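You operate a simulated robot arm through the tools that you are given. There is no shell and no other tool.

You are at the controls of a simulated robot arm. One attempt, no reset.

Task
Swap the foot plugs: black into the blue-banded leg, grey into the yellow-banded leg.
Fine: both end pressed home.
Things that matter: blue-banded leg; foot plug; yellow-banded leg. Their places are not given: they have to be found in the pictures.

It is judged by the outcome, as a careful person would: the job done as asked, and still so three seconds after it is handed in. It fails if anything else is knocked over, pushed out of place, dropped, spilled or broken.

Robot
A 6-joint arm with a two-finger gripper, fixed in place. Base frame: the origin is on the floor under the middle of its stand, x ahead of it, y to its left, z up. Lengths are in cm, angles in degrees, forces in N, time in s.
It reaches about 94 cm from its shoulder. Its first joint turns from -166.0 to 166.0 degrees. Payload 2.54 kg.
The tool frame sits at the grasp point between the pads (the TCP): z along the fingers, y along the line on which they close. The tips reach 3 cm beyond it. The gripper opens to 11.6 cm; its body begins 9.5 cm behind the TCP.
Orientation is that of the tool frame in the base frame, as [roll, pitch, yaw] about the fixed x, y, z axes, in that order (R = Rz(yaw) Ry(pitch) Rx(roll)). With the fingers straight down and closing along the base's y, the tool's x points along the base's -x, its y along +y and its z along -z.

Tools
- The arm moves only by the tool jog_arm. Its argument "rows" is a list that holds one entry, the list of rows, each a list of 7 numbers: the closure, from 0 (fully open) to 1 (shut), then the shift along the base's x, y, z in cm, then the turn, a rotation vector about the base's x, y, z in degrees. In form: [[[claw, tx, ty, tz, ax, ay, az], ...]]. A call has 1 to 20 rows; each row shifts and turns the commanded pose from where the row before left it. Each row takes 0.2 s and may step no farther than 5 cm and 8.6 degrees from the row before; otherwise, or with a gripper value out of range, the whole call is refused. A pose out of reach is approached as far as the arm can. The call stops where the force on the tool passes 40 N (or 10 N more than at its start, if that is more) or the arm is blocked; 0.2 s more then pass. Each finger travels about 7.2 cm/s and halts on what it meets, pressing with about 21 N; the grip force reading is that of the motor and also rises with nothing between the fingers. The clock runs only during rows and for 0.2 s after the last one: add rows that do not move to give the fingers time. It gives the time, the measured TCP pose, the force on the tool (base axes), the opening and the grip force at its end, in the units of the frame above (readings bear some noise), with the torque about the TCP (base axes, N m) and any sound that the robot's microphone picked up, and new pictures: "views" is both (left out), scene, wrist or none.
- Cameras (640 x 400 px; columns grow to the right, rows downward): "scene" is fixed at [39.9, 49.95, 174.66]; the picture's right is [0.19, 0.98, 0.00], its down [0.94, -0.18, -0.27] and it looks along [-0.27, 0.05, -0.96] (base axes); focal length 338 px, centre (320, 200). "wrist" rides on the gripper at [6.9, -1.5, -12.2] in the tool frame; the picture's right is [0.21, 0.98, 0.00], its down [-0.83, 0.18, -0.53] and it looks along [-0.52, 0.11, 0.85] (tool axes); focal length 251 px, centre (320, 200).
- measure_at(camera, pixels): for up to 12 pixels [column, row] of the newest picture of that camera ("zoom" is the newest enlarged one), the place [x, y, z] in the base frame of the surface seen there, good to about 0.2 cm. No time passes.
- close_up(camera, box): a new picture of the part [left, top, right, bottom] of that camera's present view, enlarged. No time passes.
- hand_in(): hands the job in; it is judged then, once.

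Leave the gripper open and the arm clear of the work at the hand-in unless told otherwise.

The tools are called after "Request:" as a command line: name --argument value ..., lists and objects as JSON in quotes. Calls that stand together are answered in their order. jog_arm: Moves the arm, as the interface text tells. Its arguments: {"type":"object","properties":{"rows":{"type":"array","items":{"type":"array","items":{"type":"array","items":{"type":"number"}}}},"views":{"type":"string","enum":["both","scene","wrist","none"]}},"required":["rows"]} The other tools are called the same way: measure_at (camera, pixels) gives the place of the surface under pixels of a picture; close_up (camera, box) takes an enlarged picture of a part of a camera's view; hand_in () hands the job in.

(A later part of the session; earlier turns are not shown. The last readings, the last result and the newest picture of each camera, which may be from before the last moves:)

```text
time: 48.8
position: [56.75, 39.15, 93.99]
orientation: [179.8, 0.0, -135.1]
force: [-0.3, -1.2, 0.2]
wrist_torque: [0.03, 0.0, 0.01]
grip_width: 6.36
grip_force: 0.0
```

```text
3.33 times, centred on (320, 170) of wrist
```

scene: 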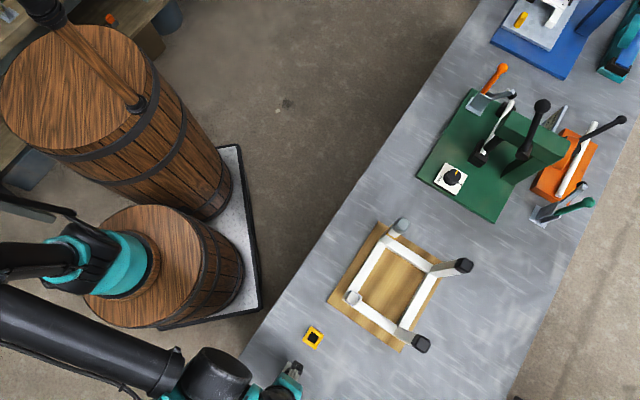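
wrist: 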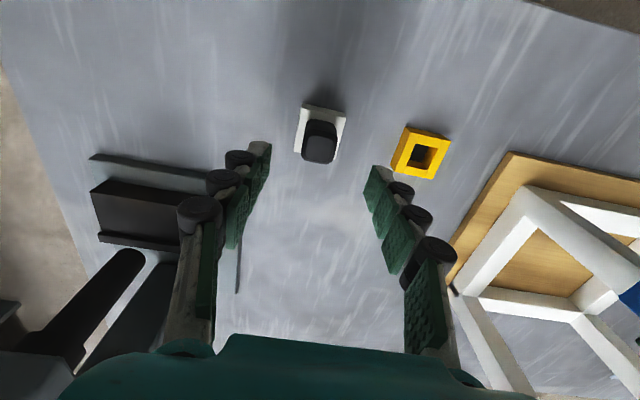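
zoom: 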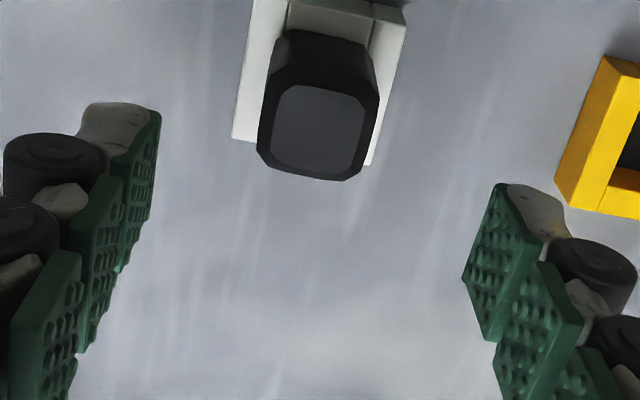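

Aligned. Descend to TCP z≈87.75 (tips ~0.8 cm above socket) and half close.

Request:
jog_arm --rows '[[[0.45, 0, 0, -2.5, 0, 0, 0], [0.45, 0, 0, -2.0, 0, 0, 0], [0.45, 0, 0, -1.0, 0, 0, 0], [0.45, 0, 0, -0.7, 0, 0, 0], [0.45, 0, 0, 0, 0, 0, 0], [0.6, 0, 0, 0, 0, 0, 0], [0.71, 0, 0, 0, 0, 0, 0], [0.71, 0, 0, 0, 0, 0, 0]]]' --views "wrist"

Request:
close_up --camera "wrist" --box '[240, 110, 400, 230]'

```text
time: 50.6
position: [56.79, 39.19, 87.62]
orientation: [179.9, 0.0, -135.1]
force: [0.0, 0.4, -0.2]
wrist_torque: [-0.03, 0.04, -0.02]
grip_width: 3.35
grip_force: 0.1
```

wrist: 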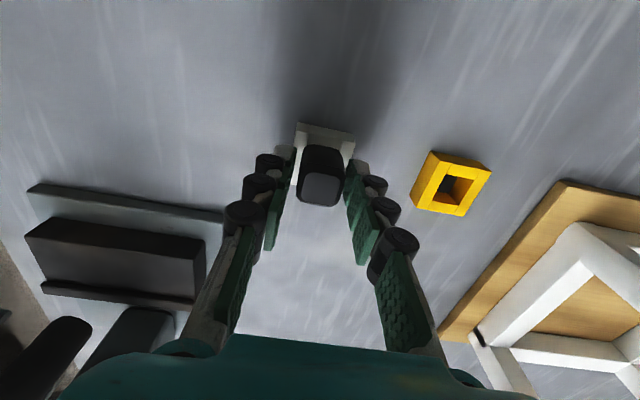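

```text
3.33 times, centred on (320, 170) of wrist
```

zoom: 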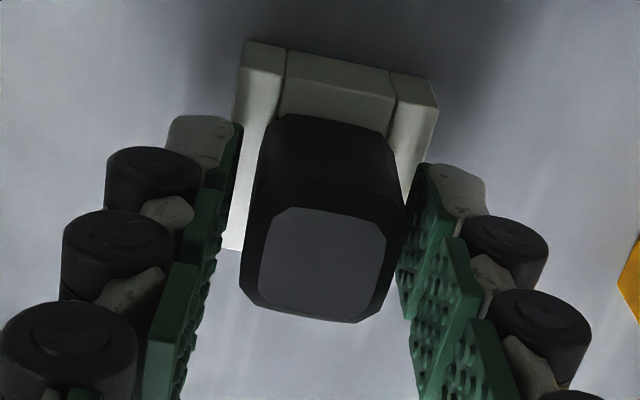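

Same framing as the original grip. Close and lift gently, carefully out of the socket.

Request:
jog_arm --rows '[[[0.74, 0, 0, 0, 0, 0, 0], [0.77, 0, 0, 0, 0, 0, 0], [0.8, 0, 0, 0, 0, 0, 0], [1.0, 0, 0, 0, 0, 0, 0], [1.0, 0, 0, 0, 0, 0, 0], [1.0, 0, 0, 0.2, 0, 0, 0], [1.0, 0, 0, 0.2, 0, 0, 0], [1.0, 0, 0, 0.3, 0, 0, 0], [1.0, 0, 0, 0.3, 0, 0, 0], [1.0, 0, 0, 0, 0, 0, 0]]]' --views "wrist"

Request:
close_up --camera "wrist" --box '[240, 110, 400, 230]'

```text
time: 52.8
position: [56.84, 39.01, 88.8]
orientation: [179.9, 0.0, -135.0]
force: [4.1, 4.2, -1.4]
wrist_torque: [0.24, -0.24, 0.02]
grip_width: 2.56
grip_force: 21.3
```

wrist: 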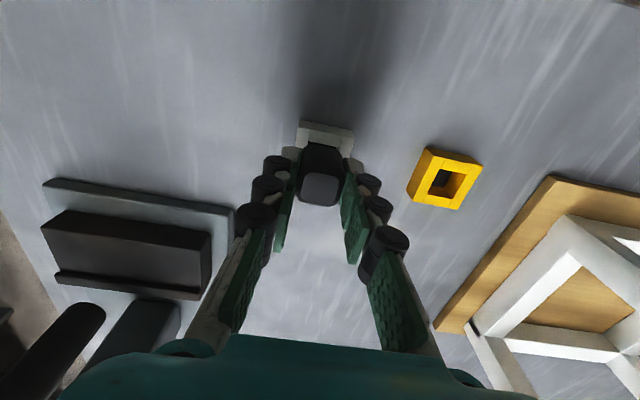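

```text
3.33 times, centred on (320, 170) of wrist
```

zoom: 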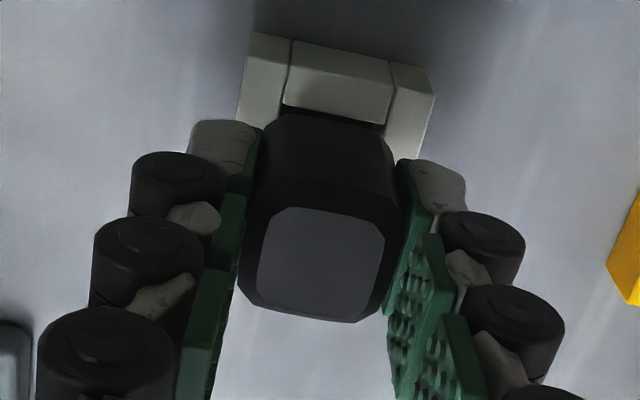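

Side force (+4,+4): stem rubbing the near wall. Ease (+0.07,+0.07) then continue upward.

Request:
jog_arm --rows '[[[1.0, 0.07, 0.07, 0, 0, 0, 0], [1.0, 0, 0, 0, 0, 0, 0], [1.0, 0, 0, 0.2, 0, 0, 0], [1.0, 0, 0, 0, 0, 0, 0]]]' --views "wrist"

Request:
close_up --camera "wrist" --box '[288, 110, 352, 160]'

```text
time: 53.8
position: [56.88, 39.03, 88.95]
orientation: [179.9, 0.1, -135.1]
force: [-0.2, 0.2, 0.4]
wrist_torque: [0.0, -0.04, -0.01]
grip_width: 2.56
grip_force: 21.2
```

wrist: 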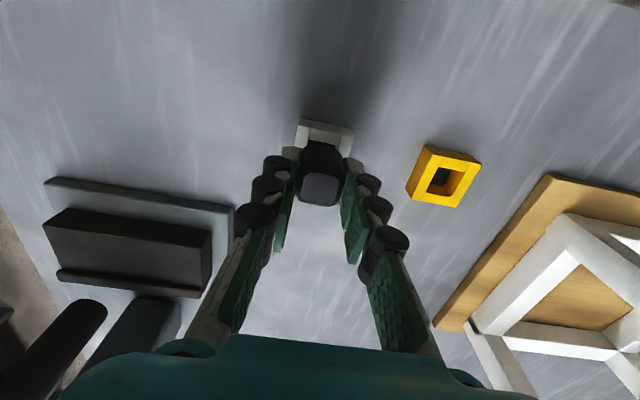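

```text
8.00 times, centred on (320, 135) of wrist
```

zoom: 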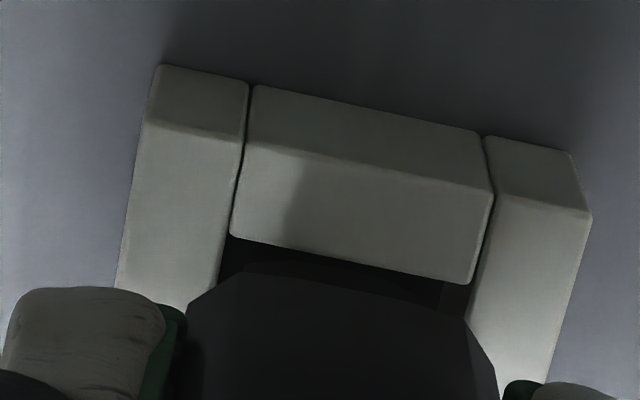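

Clear. Continue up out of the socket, then up to z≈120.

Request:
jog_arm --rows '[[[1.0, 0, 0, 0.3, 0, 0, 0], [1.0, 0, 0, 0.4, 0, 0, 0], [1.0, 0, 0, 0.5, 0, 0, 0], [1.0, 0, 0, 0.85, 0, 0, 0], [1.0, 0, 0, 0, 0, 0, 0]]]' --views "wrist"

Request:
close_up --camera "wrist" --box '[270, 100, 370, 200]'

```text
time: 55.0
position: [56.87, 39.06, 91.16]
orientation: [180.0, 0.0, -135.1]
force: [0.3, -0.3, 0.6]
wrist_torque: [-0.03, 0.02, 0.01]
grip_width: 2.56
grip_force: 21.0
```

wrist: 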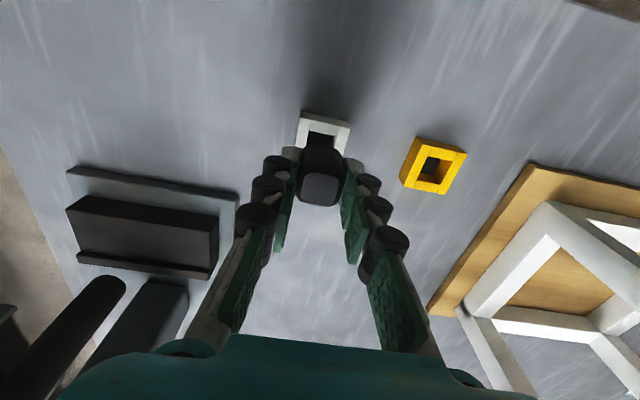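

```text
4.00 times, centred on (320, 150) of wrist
```

zoom: 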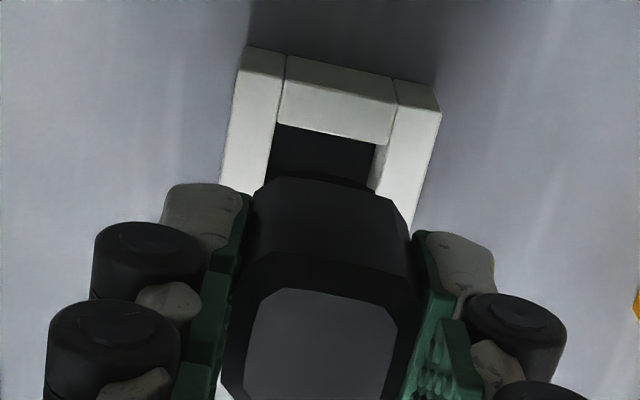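

Out cleanly; socket unmoved. Measure where the black plug sits in the grip (relative to TCP) for the insertion.

Request:
close_up --camera "wrist" --box '[288, 140, 352, 215]'

```text
5.33 times, centred on (320, 178) of wrist
```

zoom: 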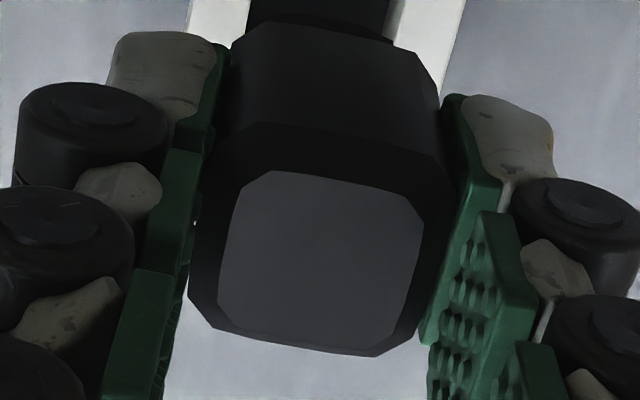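

Request:
measure_at --camera "zoom" --pixels '[[270, 178], [405, 200], [383, 340], [225, 312], [320, 260], [243, 200], [418, 225], [345, 348], [330, 100], [330, 60]]'

```text
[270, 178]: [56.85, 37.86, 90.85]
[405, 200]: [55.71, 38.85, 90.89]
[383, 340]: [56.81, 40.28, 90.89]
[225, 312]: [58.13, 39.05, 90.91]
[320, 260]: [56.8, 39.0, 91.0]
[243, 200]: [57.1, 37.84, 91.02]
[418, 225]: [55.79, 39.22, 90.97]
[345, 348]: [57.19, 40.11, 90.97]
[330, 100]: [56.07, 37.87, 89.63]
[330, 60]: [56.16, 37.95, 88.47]
```

Plug centre in grip ≈ TCP within ~0.1 cm. Rise to z≈120, carry to the blue-banded leg at (41.96,56.91), lower to z≈110.

Request:
jog_arm --rows '[[[1.0, 0, 0, 4.143, 0, 0, 0], [1.0, 0, 0, 4.143, 0, 0, 0], [1.0, 0, 0, 4.143, 0, 0, 0], [1.0, 0, 0, 4.143, 0, 0, 0], [1.0, 0, 0, 4.143, 0, 0, 0], [1.0, 0, 0, 4.143, 0, 0, 0], [1.0, 0, 0, 4.142, 0, 0, 0], [1.0, -2.982, 3.554, 0, 0, 0, 0], [1.0, -2.982, 3.554, 0, 0, 0, 0], [1.0, -2.982, 3.554, 0, 0, 0, 0], [1.0, -2.982, 3.554, 0, 0, 0, 0], [1.0, -2.982, 3.554, 0, 0, 0, 0], [1.0, 0, 0, 0, 0, 0, 0], [1.0, 0, 0, -3.0, 0, 0, 0], [1.0, 0, 0, -3.0, 0, 0, 0], [1.0, 0, 0, -2.5, 0, 0, 0], [1.0, 0, 0, -1.5, 0, 0, 0], [1.0, 0, 0, 0, 0, 0, 0], [1.0, 0, 0, 0, 0, 0, 0]]]'

Request:
close_up --camera "wrist" --box '[280, 100, 360, 170]'

```text
time: 59.0
position: [41.97, 56.77, 109.91]
orientation: [179.9, 0.0, -135.1]
force: [-0.9, -0.6, -0.2]
wrist_torque: [0.04, -0.02, 0.0]
grip_width: 2.54
grip_force: 21.1
```

scene: 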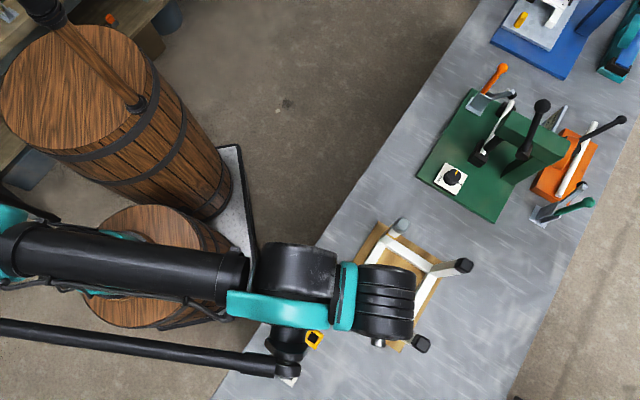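
wrist: 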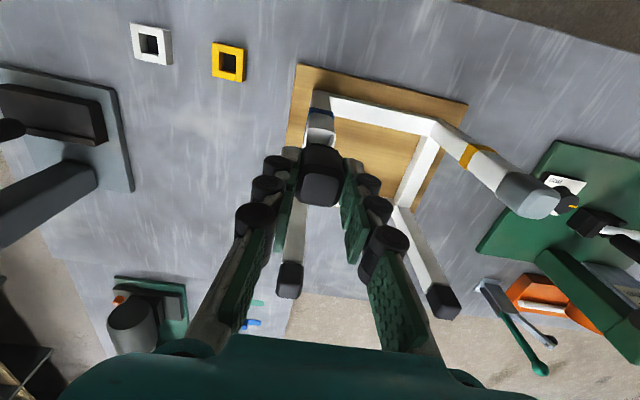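

```text
5.71 times, centred on (320, 135) of wrist
```

zoom: 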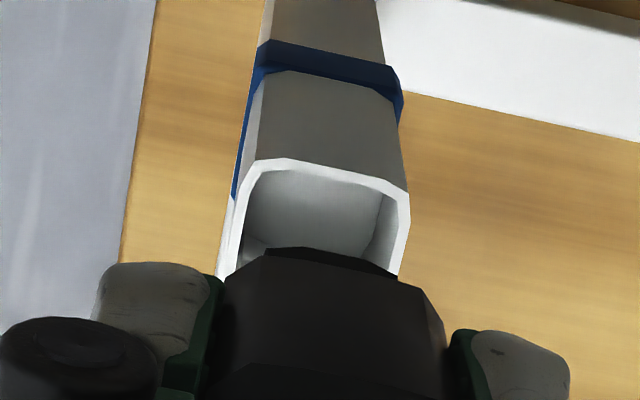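

Compared with the successful grey insertion view, the tube is ~0.06 cm up-left. Correct by (−0.01,−0.07) and lower 2 cm.

Request:
jog_arm --rows '[[[1.0, -0.01, -0.07, 0, 0, 0, 0], [1.0, 0, 0, -0.7, 0, 0, 0], [1.0, 0, 0, -0.7, 0, 0, 0], [1.0, 0, 0, -0.6, 0, 0, 0], [1.0, 0, 0, 0, 0, 0, 0]]]' --views "wrist"

Request:
close_up --camera "wrist" --box '[300, 120, 350, 155]'

```text
time: 60.2
position: [41.99, 56.85, 107.88]
orientation: [179.9, 0.0, -135.1]
force: [0.0, 0.6, 0.2]
wrist_torque: [-0.01, 0.0, -0.01]
grip_width: 2.55
grip_force: 21.3
```

wrist: 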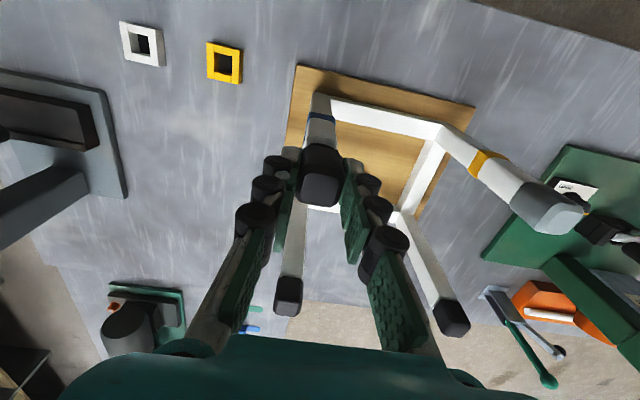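

```text
11.43 times, centred on (325, 138) of wrist
```

zoom: 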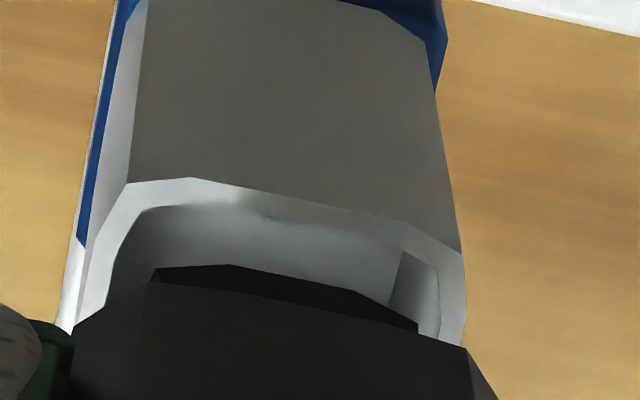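

Now the picture matches the grey insertion almost exactly. Lower in 0.2 steps.

Request:
jog_arm --rows '[[[1.0, 0, 0, -0.2, 0, 0, 0], [1.0, 0, 0, -0.2, 0, 0, 0], [1.0, 0, 0, -0.2, 0, 0, 0], [1.0, 0, 0, -0.2, 0, 0, 0], [1.0, 0, 0, 0, 0, 0, 0]]]' --views "wrist"

Request:
close_up --camera "wrist" --box '[300, 120, 350, 155]'

```text
time: 61.4
position: [41.95, 56.84, 107.18]
orientation: [179.9, 0.0, -135.1]
force: [-0.2, 0.1, -0.6]
wrist_torque: [0.0, -0.03, 0.0]
grip_width: 2.54
grip_force: 20.8
```

wrist: 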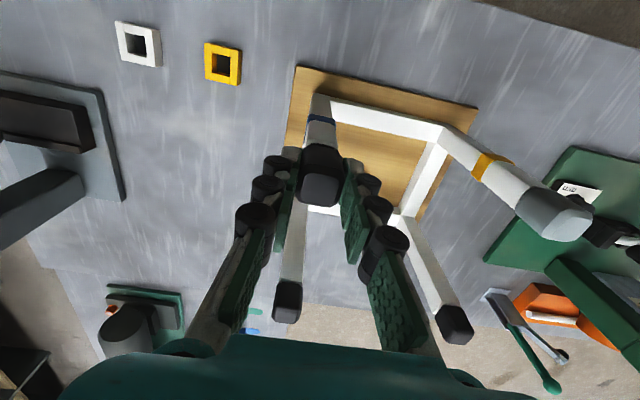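

```text
11.43 times, centred on (325, 138) of wrist
```

zoom: 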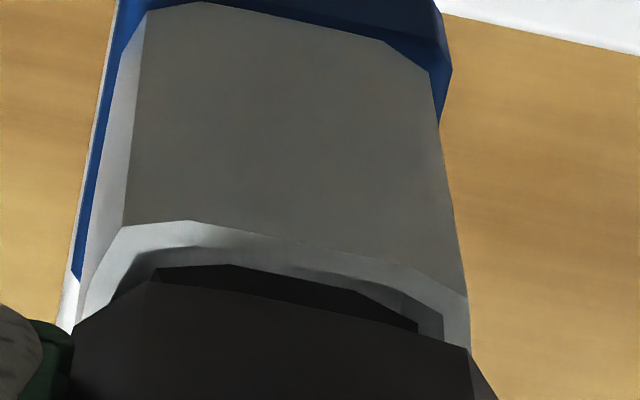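

Entering cleanly with no force. Continue down.

Request:
jog_arm --rows '[[[1.0, 0, 0, -0.2, 0, 0, 0], [1.0, 0, 0, -0.2, 0, 0, 0], [1.0, 0, 0, -0.2, 0, 0, 0], [1.0, 0, 0, 0, 0, 0, 0]]]' --views "wrist"

Request:
close_up --camera "wrist" --box '[300, 120, 350, 155]'

```text
time: 62.4
position: [42.13, 56.78, 106.64]
orientation: [179.9, -0.1, -135.2]
force: [0.4, 0.5, 0.1]
wrist_torque: [0.01, 0.0, 0.0]
grip_width: 2.55
grip_force: 21.7
```

wrist: 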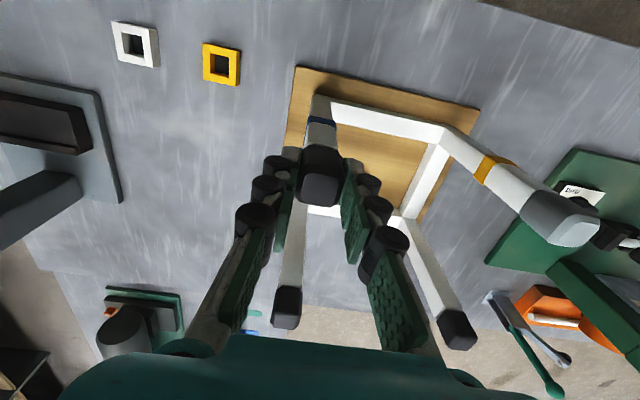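

```text
11.43 times, centred on (325, 138) of wrist
```

zoom: 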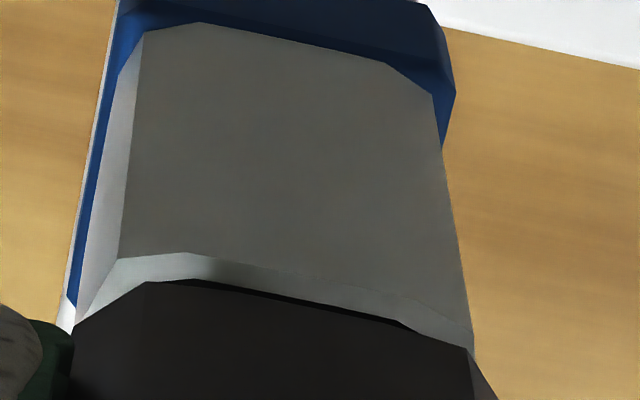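

Request:
jog_arm --rows '[[[1.0, 0, 0, -0.2, 0, 0, 0], [1.0, 0, 0, -0.15, 0, 0, 0], [1.0, 0, 0, -0.1, 0, 0, 0], [1.0, 0, 0, 0, 0, 0, 0]]]' --views "wrist"

Request:
close_up --camera "wrist" --box '[300, 120, 350, 155]'

```text
time: 63.4
position: [41.94, 56.72, 106.23]
orientation: [180.0, 0.0, -135.1]
force: [0.1, -0.2, -0.2]
wrist_torque: [0.01, 0.02, -0.03]
grip_width: 2.56
grip_force: 20.7
```

wrist: 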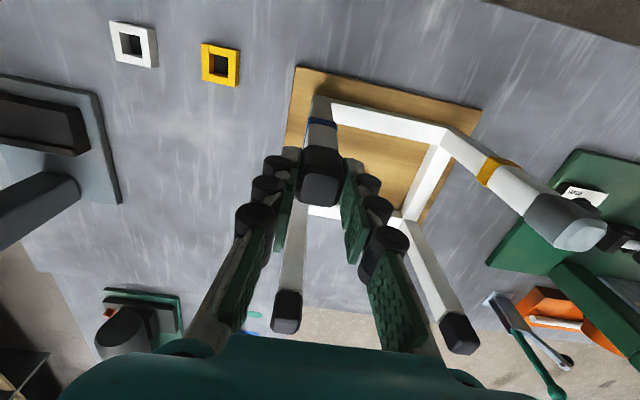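

```text
11.43 times, centred on (325, 138) of wrist
```

zoom: 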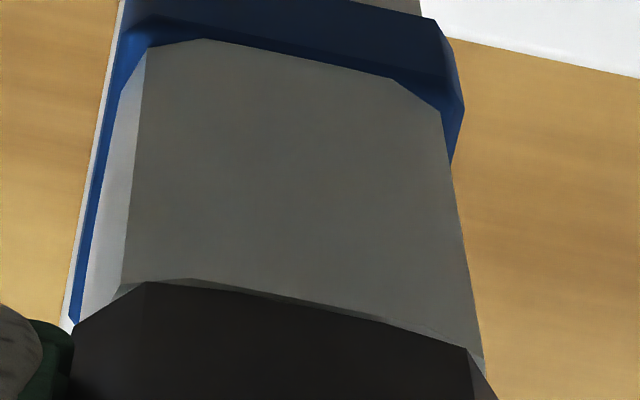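

Nearly seated. Press by 0.1 steps to reaction.

Request:
jog_arm --rows '[[[1.0, 0, 0, -0.1, 0, 0, 0], [1.0, 0, 0, -0.05, 0, 0, 0], [1.0, 0, 0, 0, 0, 0, 0]]]' --views "wrist"

Request:
close_up --camera "wrist" --box '[300, 120, 350, 155]'

```text
time: 64.2
position: [41.99, 56.8, 105.99]
orientation: [179.9, 0.0, -135.2]
force: [0.2, 0.6, -0.3]
wrist_torque: [0.01, 0.03, 0.0]
grip_width: 2.57
grip_force: 20.8
```

wrist: 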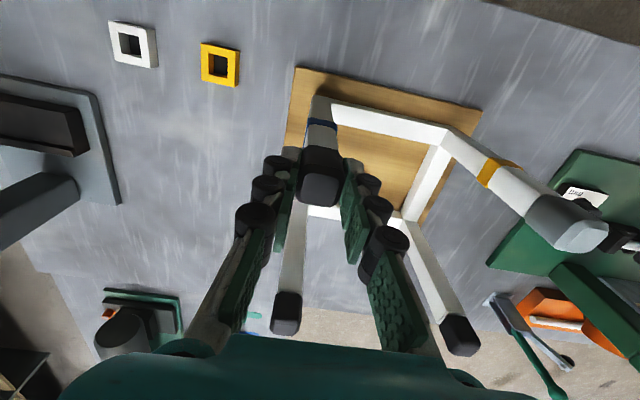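

```text
11.43 times, centred on (325, 138) of wrist
```

zoom: 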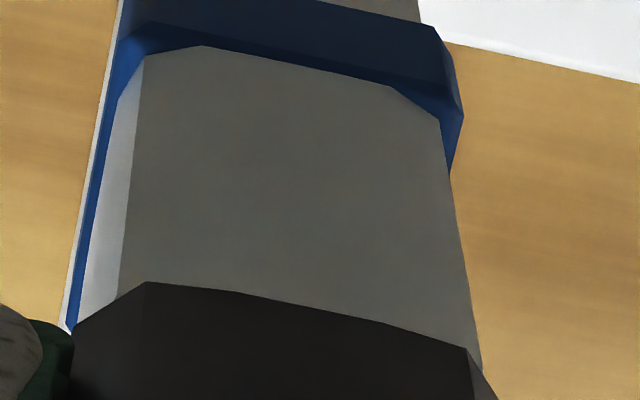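

No reaction yet; keep pressing by 0.05–0.1.

Request:
jog_arm --rows '[[[1.0, 0, 0, -0.08, 0, 0, 0], [1.0, 0, 0, -0.05, 0, 0, 0], [1.0, 0, 0, 0, 0, 0, 0]]]' --views "wrist"

Request:
close_up --camera "wrist" --box '[300, 120, 350, 155]'

```text
time: 65.0
position: [41.96, 56.69, 106.04]
orientation: [179.8, -0.1, -135.2]
force: [1.2, -1.2, 1.6]
wrist_torque: [-0.02, -0.01, -0.02]
grip_width: 2.56
grip_force: 21.0
```

wrist: 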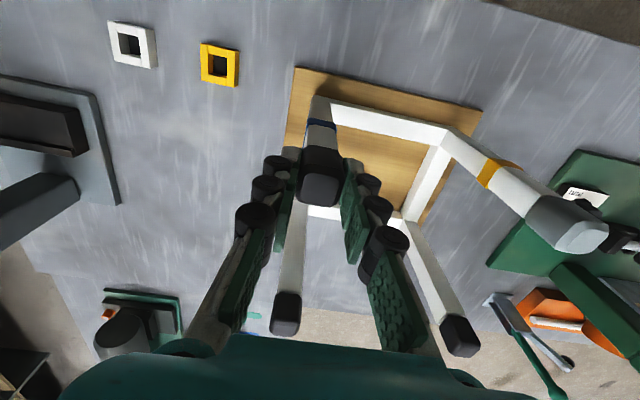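

```text
11.43 times, centred on (325, 138) of wrist
```

zoom: 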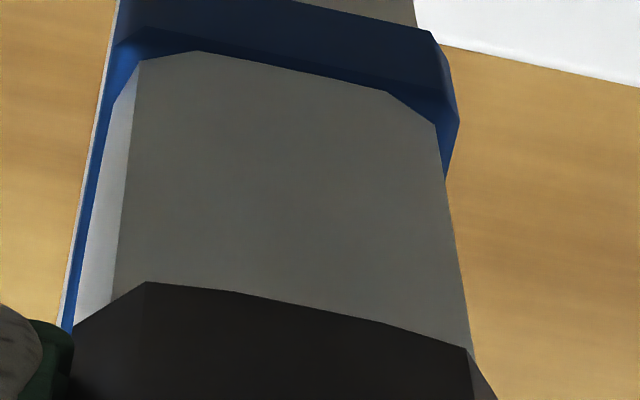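

Request:
jog_arm --rows '[[[1.0, 0, 0, -0.06, 0, 0, 0], [1.0, 0, 0, -0.06, 0, 0, 0], [1.0, 0, 0, 0, 0, 0, 0]]]' --views "wrist"

Request:
close_up --camera "wrist" --box '[300, 120, 350, 155]'

```text
time: 65.8
position: [41.99, 56.72, 105.84]
orientation: [179.8, 0.1, -135.1]
force: [1.1, 2.5, 13.9]
wrist_torque: [0.09, -0.01, 0.03]
grip_width: 2.57
grip_force: 21.5
```

wrist: 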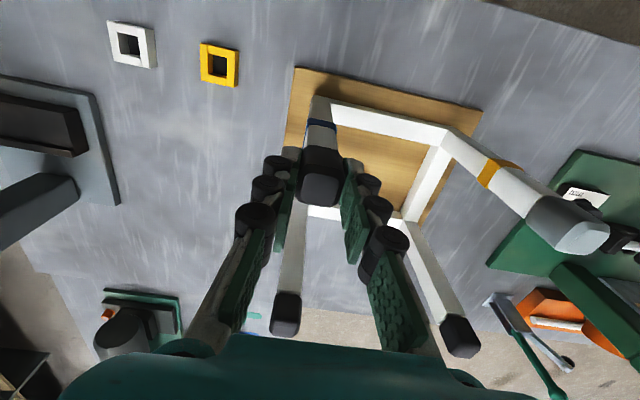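

```text
11.43 times, centred on (325, 138) of wrist
```

zoom: 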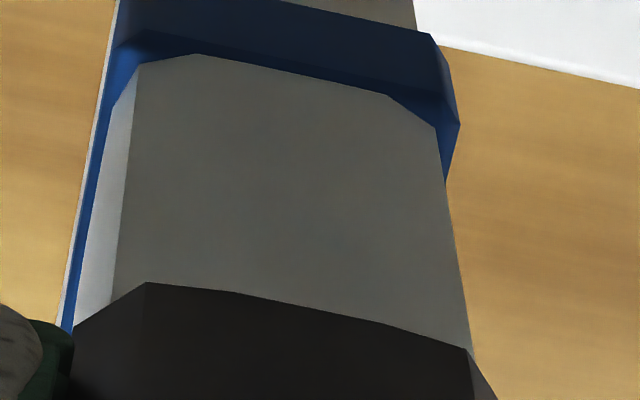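

13.9 N now – contact with the rim. Press a touch more to confirm.

Request:
jog_arm --rows '[[[1.0, 0, 0, -0.06, 0, 0, 0], [1.0, 0, 0, -0.06, 0, 0, 0], [1.0, 0, 0, 0, 0, 0, 0]]]' --views "wrist"

Request:
close_up --camera "wrist" --box '[300, 120, 350, 155]'

```text
time: 66.6
position: [41.89, 56.72, 105.8]
orientation: [179.8, 0.0, -135.0]
force: [1.6, 2.2, 19.5]
wrist_torque: [0.08, -0.08, 0.01]
grip_width: 2.54
grip_force: 20.9
```

wrist: 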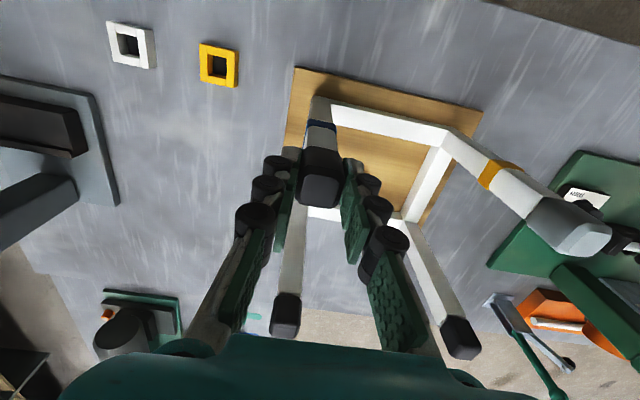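

```text
11.43 times, centred on (325, 138) of wrist
```

zoom: 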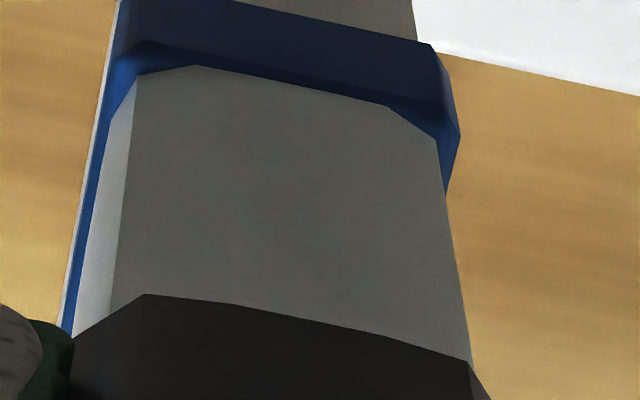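

The head no longer moves with respect to the leg while the gripper slips on it: seated. Relieve, open, rise and measure.

Request:
jog_arm --rows '[[[1.0, 0, 0, 0.12, 0, 0, 0], [1.0, 0, 0, 0, 0, 0, 0], [0.72, 0, 0, 0, 0, 0, 0], [0.6, 0, 0, 0, 0, 0, 0], [0.45, 0, 0, 0, 0, 0, 0], [0.45, 0, 0, 1.0, 0, 0, 0], [0.45, 0, 0, 3.0, 0, 0, 0], [0.45, 0, 0, 3.5, 0, 0, 0], [0.45, 0, 0, 3.5, 0, 0, 0], [0.45, 0, 0, 3.2, 0, 0, 0], [0.45, 0, 0, 0, 0, 0, 0]]]'

Request:
close_up --camera "wrist" --box '[280, 90, 360, 140]'

```text
time: 69.0
position: [41.93, 56.55, 119.97]
orientation: [179.9, 0.0, -135.1]
force: [0.5, 0.3, 0.2]
wrist_torque: [0.0, -0.01, 0.0]
grip_width: 6.37
grip_force: 0.0
```

scene: 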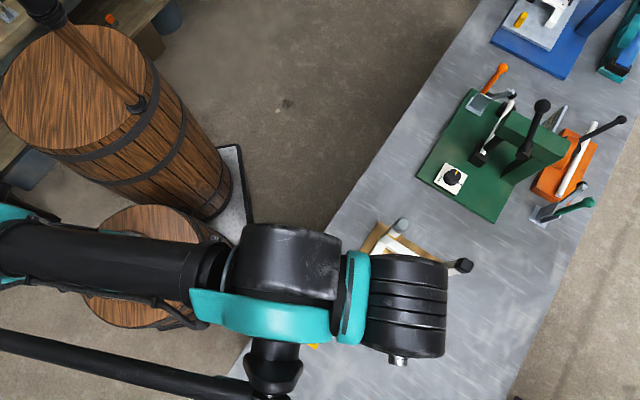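
wrist: 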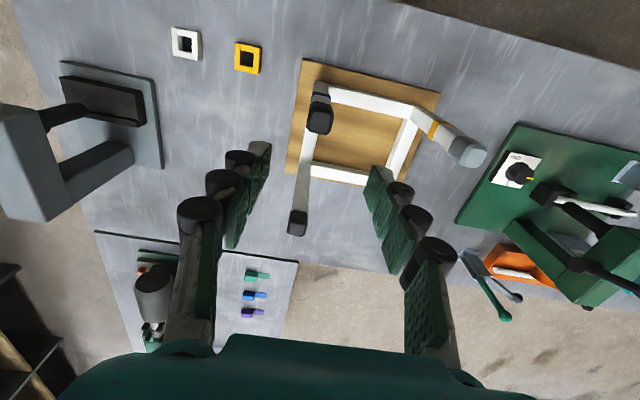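

```text
8.00 times, centred on (320, 115) of wrist
```

zoom: 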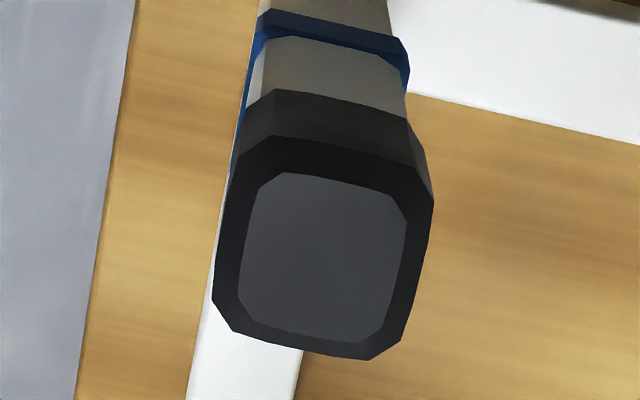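

Request:
measure_at --camera "zoom" --pixels '[[282, 182], [396, 205], [375, 332], [250, 308], [324, 258], [268, 148], [425, 200], [370, 352], [218, 295], [330, 60], [320, 110], [330, 85]]'

Request:
close_up --camera "wrist" --box '[300, 75, 345, 115]'

```text
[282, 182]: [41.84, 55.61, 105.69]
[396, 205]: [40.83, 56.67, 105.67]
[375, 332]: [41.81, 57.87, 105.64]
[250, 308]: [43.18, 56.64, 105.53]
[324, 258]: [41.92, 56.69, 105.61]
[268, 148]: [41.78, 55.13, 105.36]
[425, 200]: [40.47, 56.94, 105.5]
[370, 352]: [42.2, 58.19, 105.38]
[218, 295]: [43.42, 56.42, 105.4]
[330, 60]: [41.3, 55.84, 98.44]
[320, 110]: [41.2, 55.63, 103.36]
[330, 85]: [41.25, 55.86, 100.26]
```

```text
10.00 times, centred on (322, 95) of wrist
```

zoom: 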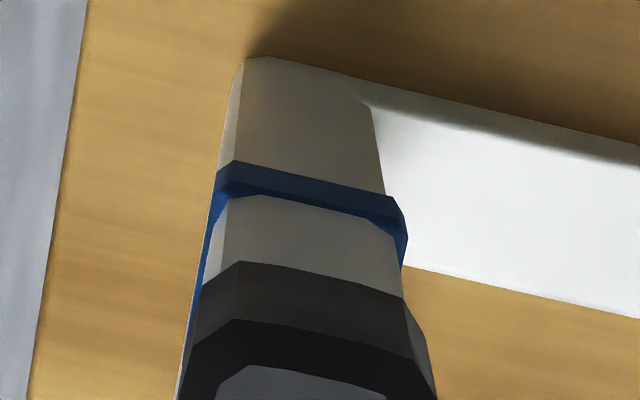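

Black plug top averages 105.63, the same as the black plug originally; no gap seen. To be sure it's home, I'll close the fingers and press lightly on its top from above. First close and descend to TCP z≈110 (tips ≈107).

Request:
jog_arm --rows '[[[1.0, 0, 0, 0, 0, 0, 0], [1.0, 0, -0.05, 0, 0, 0, 0], [1.0, 0, 0, 0, 0, 0, 0], [1.0, 0, 0, 0, 0, 0, 0], [1.0, 0, 0, -3.5, 0, 0, 0], [1.0, 0, 0, -3.5, 0, 0, 0], [1.0, 0, 0, -2.0, 0, 0, 0], [1.0, 0, 0, -0.7, 0, 0, 0], [1.0, 0, 0, 0, 0, 0, 0], [1.0, 0, 0, 0, 0, 0, 0]]]' --views "wrist"

Request:
close_up --camera "wrist" --box '[260, 100, 380, 220]'

```text
time: 71.2
position: [41.98, 56.66, 110.21]
orientation: [179.9, 0.1, -135.0]
force: [-0.3, 0.0, -0.2]
wrist_torque: [0.02, -0.01, -0.03]
grip_width: 0.0
grip_force: 21.0
```

wrist: 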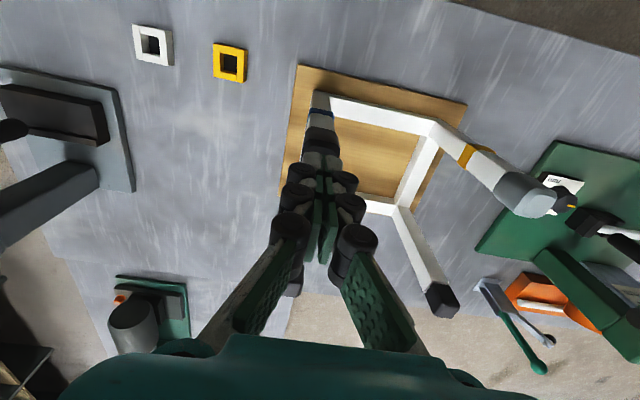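

```text
3.33 times, centred on (320, 160) of wrist
```

zoom: 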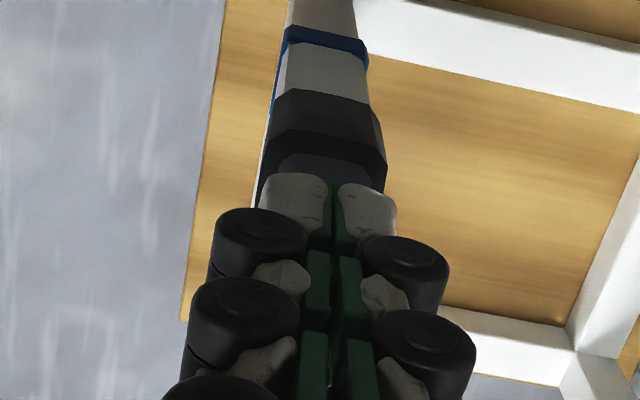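

Tips are centred over the black head. Lower to contact in small steps.

Request:
jog_arm --rows '[[[1.0, 0, 0, -0.5, 0, 0, 0], [1.0, 0, 0, -0.5, 0, 0, 0], [1.0, 0, 0, -0.2, 0, 0, 0], [1.0, 0, 0, -0.2, 0, 0, 0], [1.0, 0, 0, 0, 0, 0, 0]]]' --views "wrist"

```text
time: 72.4
position: [41.98, 56.8, 108.95]
orientation: [179.9, 0.0, -135.0]
force: [0.5, -0.1, 0.9]
wrist_torque: [0.0, 0.02, -0.01]
grip_width: 0.0
grip_force: 21.1
```

wrist: 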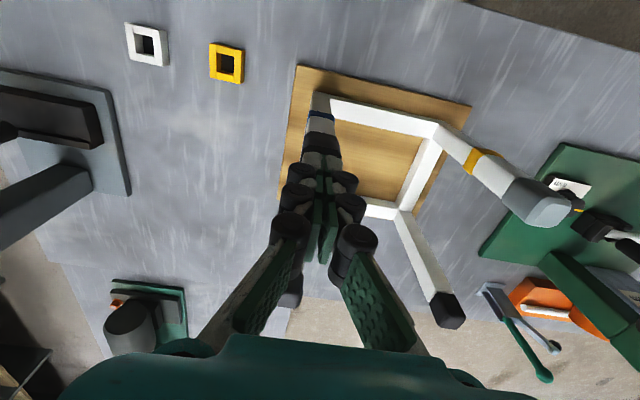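

Request:
jog_arm --rows '[[[1.0, 0, 0, -0.1, 0, 0, 0], [1.0, 0, 0, -0.1, 0, 0, 0], [1.0, 0, 0, 0, 0, 0, 0]]]' --views "none"

```text
time: 73.2
position: [41.96, 56.71, 108.68]
orientation: [179.9, -0.1, -135.1]
force: [0.2, 0.9, 0.4]
wrist_torque: [0.01, -0.03, -0.02]
grip_width: 0.01
grip_force: 21.1
```

No contact yet at TCP z≈108.65 (tips ≈105.65). Continue 0.1 at a time.

Request:
jog_arm --rows '[[[1.0, 0, 0, -0.08, 0, 0, 0], [1.0, 0, 0, -0.06, 0, 0, 0], [1.0, 0, 0, 0, 0, 0, 0]]]' --views "wrist"

Request:
close_up --camera "wrist" --box '[260, 100, 380, 220]'

```text
time: 74.0
position: [41.96, 56.74, 108.46]
orientation: [180.0, 0.1, -135.2]
force: [-0.1, -1.0, -0.5]
wrist_torque: [0.0, 0.01, -0.01]
grip_width: 0.0
grip_force: 20.5
```

wrist: 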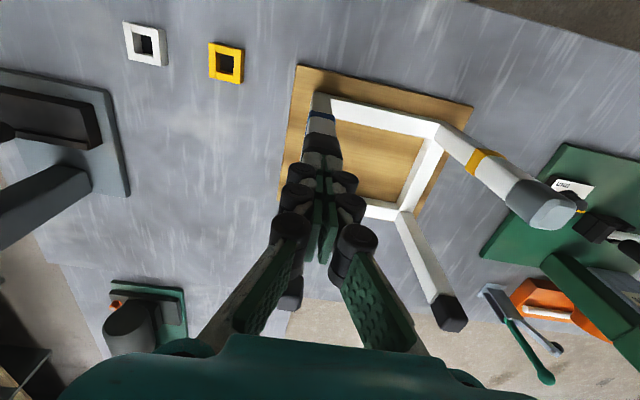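

```text
3.33 times, centred on (320, 160) of wrist
```

zoom: 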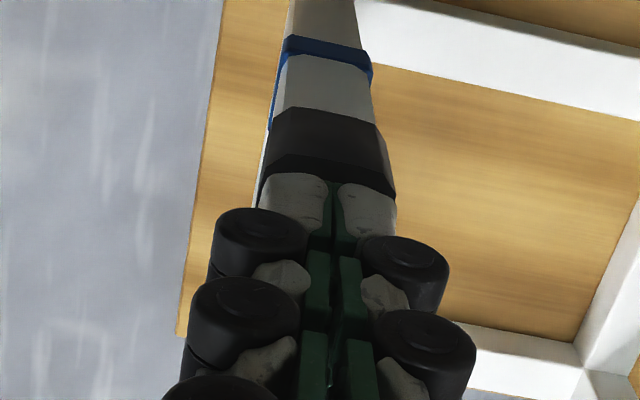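

Request:
jog_arm --rows '[[[1.0, 0, 0, -0.07, 0, 0, 0], [1.0, 0, 0, -0.07, 0, 0, 0], [1.0, 0, 0, 0, 0, 0, 0]]]' --views "none"

```text
time: 74.8
position: [41.98, 56.84, 108.37]
orientation: [179.9, 0.0, -135.2]
force: [1.2, 0.6, 6.8]
wrist_torque: [0.04, -0.04, 0.01]
grip_width: 0.63
grip_force: 21.8
```

Contact 6.8 N, but the fingers spread slightly (0.63). Look before pressing more.

Request:
close_up --camera "wrist" --box '[260, 100, 380, 220]'

Request:
jog_arm --rows '[[[1.0, 0, 0, 0, 0, 0, 0]]]' --views "wrist"

```text
3.33 times, centred on (320, 160) of wrist
```

zoom: 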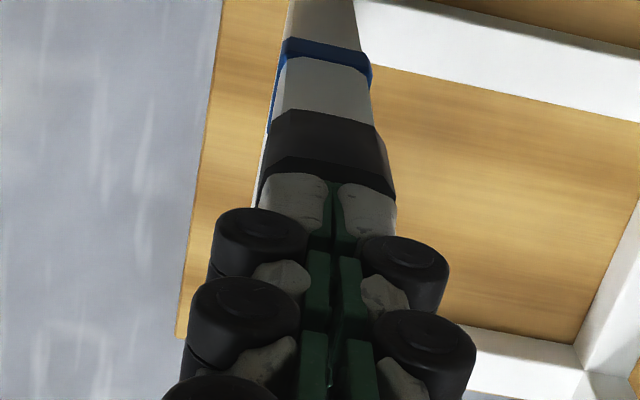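

```text
time: 75.2
position: [42.09, 56.82, 108.38]
orientation: [179.8, 0.0, -135.2]
force: [1.4, 0.1, 7.7]
wrist_torque: [0.04, -0.05, 0.01]
grip_width: 0.59
grip_force: 21.1
```

wrist: 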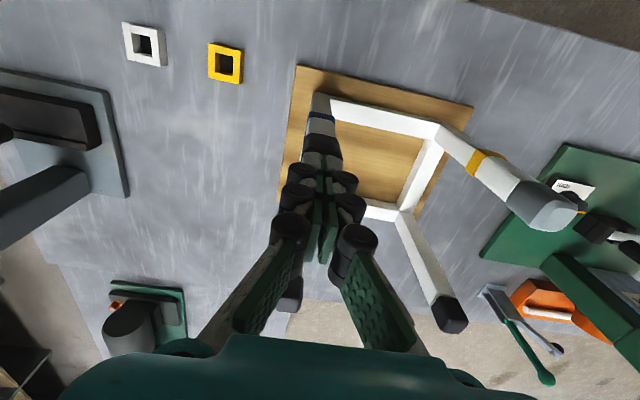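

Fingers look fine. Press a little more, to ~15–20 N.

Request:
jog_arm --rows '[[[1.0, 0, 0, -0.05, 0, 0, 0], [1.0, 0, 0, 0, 0, 0, 0]]]' --views "none"

```text
time: 75.8
position: [41.88, 56.72, 108.37]
orientation: [179.8, 0.0, -135.1]
force: [0.7, 0.4, 11.7]
wrist_torque: [0.04, -0.04, -0.01]
grip_width: 0.6
grip_force: 21.2
```

Request:
jog_arm --rows '[[[1.0, 0, 0, -0.05, 0, 0, 0], [1.0, 0, 0, -0.05, 0, 0, 0], [1.0, 0, 0, -0.05, 0, 0, 0], [1.0, 0, 0, 0, 0, 0, 0]]]' --views "wrist"

Request:
close_up --camera "wrist" --box '[260, 100, 380, 220]'

```text
time: 76.9
position: [41.96, 56.77, 108.31]
orientation: [179.9, 0.1, -135.2]
force: [-0.5, 1.1, 20.1]
wrist_torque: [0.03, -0.05, -0.03]
grip_width: 0.59
grip_force: 20.5
stopped in row 4: the force on the tool passed its limit at 42 N (the readings are from after the stop); the commanded pose is now the measured one
```

wrist: 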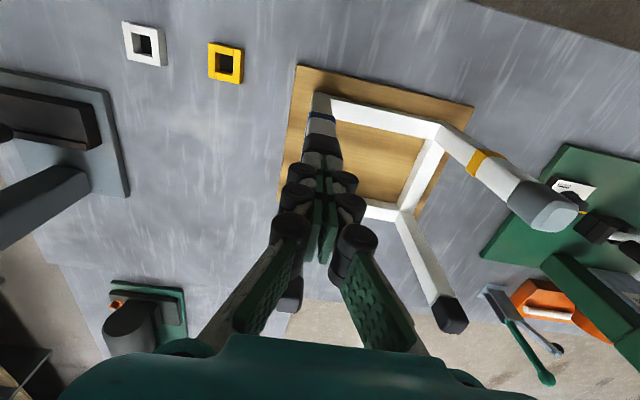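

```text
3.33 times, centred on (320, 160) of wrist
```

zoom: 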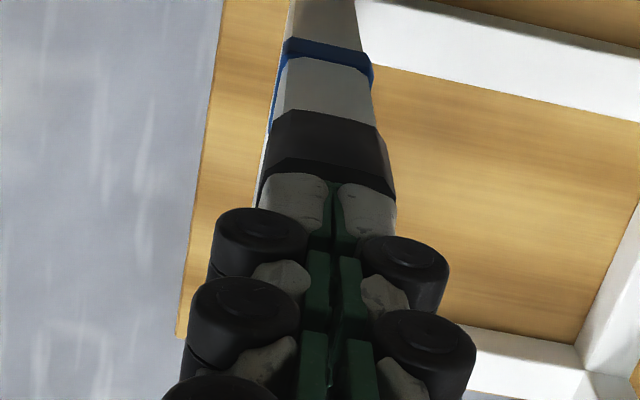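

The press peaked at 42 N with no further movement: black is firmly home (contact TCP z≈108.35). Rise and do the same check on the grey plug in the yellow-banded leg.

Request:
jog_arm --rows '[[[1.0, 0, 0, 1.0, 0, 0, 0], [1.0, 0, 0, 3.0, 0, 0, 0], [1.0, 0, 0, 4.0, 0, 0, 0], [1.0, -3.15, 3.18, 0, 0, 0, 0], [1.0, -3.15, 3.18, 0, 0, 0, 0], [1.0, -3.15, 3.18, 0, 0, 0, 0], [1.0, -3.15, 3.18, 0, 0, 0, 0], [1.0, 0, 0, -3.0, 0, 0, 0], [1.0, 0, 0, -2.5, 0, 0, 0], [1.0, 0, 0, -1.2, 0, 0, 0], [1.0, 0, 0, 0, 0, 0, 0], [1.0, 0, 0, 0, 0, 0, 0]]]'

Request:
close_up --camera "wrist" --box '[260, 100, 380, 220]'

```text
time: 79.5
position: [29.56, 69.5, 109.42]
orientation: [179.9, -0.1, -135.0]
force: [-0.4, 0.2, -0.2]
wrist_torque: [0.01, 0.04, -0.02]
grip_width: 0.0
grip_force: 21.0
```

scene: 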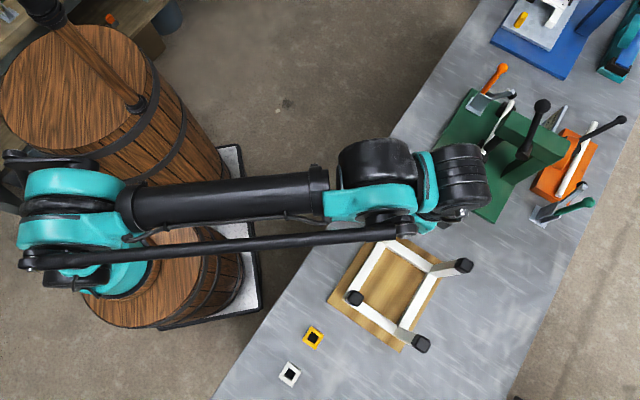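
wrist: 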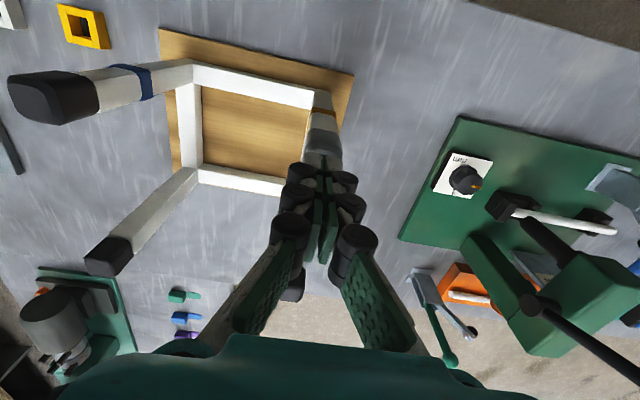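

```text
3.33 times, centred on (320, 160) of wrist
```

zoom: 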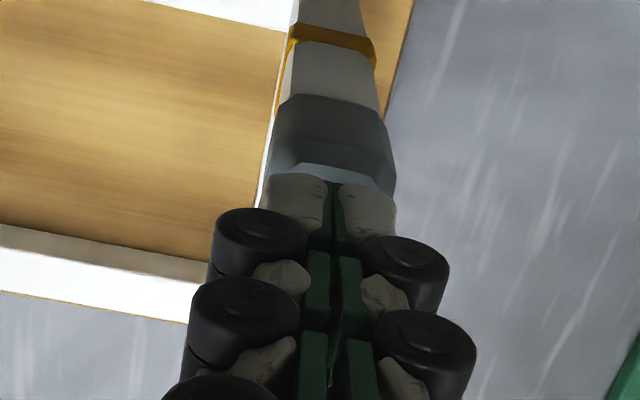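

Tips centred over the grey head. Lower to contact.

Request:
jog_arm --rows '[[[1.0, -0.05, 0, -0.4, 0, 0, 0], [1.0, 0, 0, -0.3, 0, 0, 0], [1.0, 0, 0, -0.15, 0, 0, 0], [1.0, 0, 0, 0, 0, 0, 0]]]' --views "none"

```text
time: 80.5
position: [29.4, 69.41, 108.67]
orientation: [179.8, -0.1, -135.1]
force: [-0.6, -1.0, 0.7]
wrist_torque: [-0.01, 0.01, -0.02]
grip_width: 0.01
grip_force: 20.6
```

Request:
jog_arm --rows '[[[1.0, 0, 0, -0.1, 0, 0, 0], [1.0, 0, 0, -0.1, 0, 0, 0], [1.0, 0, 0, 0, 0, 0, 0]]]' --views "none"

```text
time: 81.3
position: [29.38, 69.45, 108.41]
orientation: [179.9, -0.1, -135.1]
force: [-0.2, 0.4, -0.3]
wrist_torque: [-0.01, -0.03, 0.01]
grip_width: 0.0
grip_force: 21.1
```

No contact yet at ≈108.45; continue gently.

Request:
jog_arm --rows '[[[1.0, 0, 0, -0.07, 0, 0, 0], [1.0, 0, 0, -0.06, 0, 0, 0], [1.0, 0, 0, 0, 0, 0, 0]]]' --views "none"

```text
time: 82.1
position: [29.32, 69.48, 108.31]
orientation: [179.9, 0.0, -135.1]
force: [-0.8, -0.3, 14.4]
wrist_torque: [0.02, 0.05, -0.03]
grip_width: 0.63
grip_force: 20.9
```

Contact at the same height as the black one (≈108.33), 14 N. One more small push.

Request:
jog_arm --rows '[[[1.0, 0, 0, -0.05, 0, 0, 0], [1.0, 0, 0, -0.04, 0, 0, 0], [1.0, 0, 0, 0, 0, 0, 0]]]' --views "none"

```text
time: 82.9
position: [29.38, 69.34, 108.48]
orientation: [179.9, 0.1, -135.1]
force: [1.8, 0.8, 26.0]
wrist_torque: [0.1, -0.09, 0.01]
grip_width: 0.6
grip_force: 20.5
```

26 N with no give: grey is home too. Now rise, open the gripper and retreat to near the start pose.

Request:
jog_arm --rows '[[[1.0, 0, 0, 0.5, 0, 0, 0], [1.0, 0, 0, 2.5, 0, 0, 0], [1.0, 0, 0, 4.5, 0, 0, 0], [0.6, 0, 0, 4.5, 0, 0, 0], [0.3, -0.64, -3.16, 2.1, 0, 0, 0], [0.0, -0.64, -3.16, 2.1, 0, 0, 0], [0.0, -0.64, -3.16, 2.1, 0, 0, 0], [0.0, -0.64, -3.16, 2.1, 0, 0, 0], [0.0, -0.64, -3.16, 2.1, 0, 0, 0], [0.0, -0.64, -3.16, 2.1, 0, 0, 0], [0.0, -0.64, -3.16, 2.1, 0, 0, 0], [0.0, -0.64, -3.16, 2.1, 0, 0, 0], [0.0, 0, 0, 0, 0, 0, 0], [0.0, 0, 0, 0, 0, 0, 0]]]'

Request:
close_up --camera "scene" --box '[270, 200, 490, 400]'

```text
time: 85.9
position: [24.27, 44.2, 137.15]
orientation: [179.9, 0.1, -135.2]
force: [0.2, 0.3, 1.0]
wrist_torque: [-0.01, 0.03, -0.01]
grip_width: 11.62
grip_force: 0.1
```

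scene: 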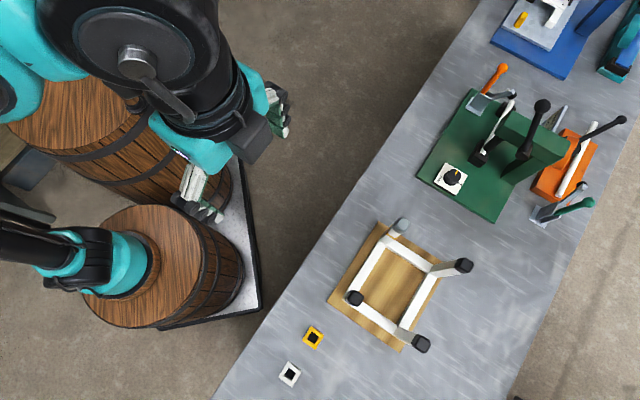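
wrist: 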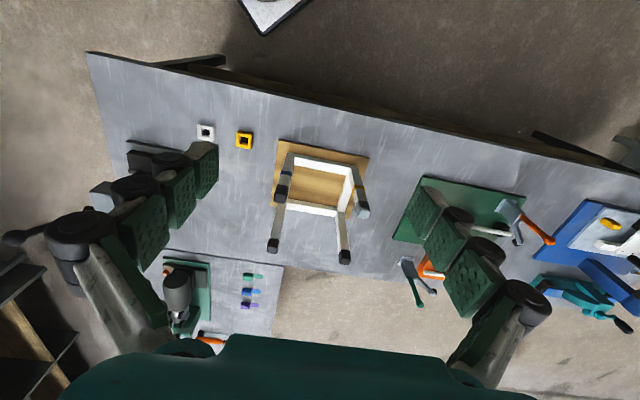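

```text
2.00 times, centred on (380, 300) of scene
```

zoom: 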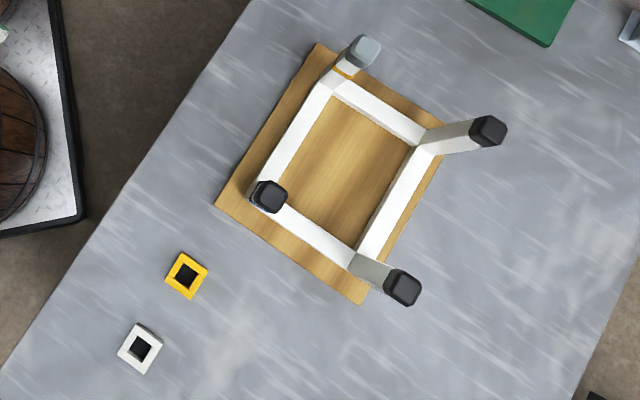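

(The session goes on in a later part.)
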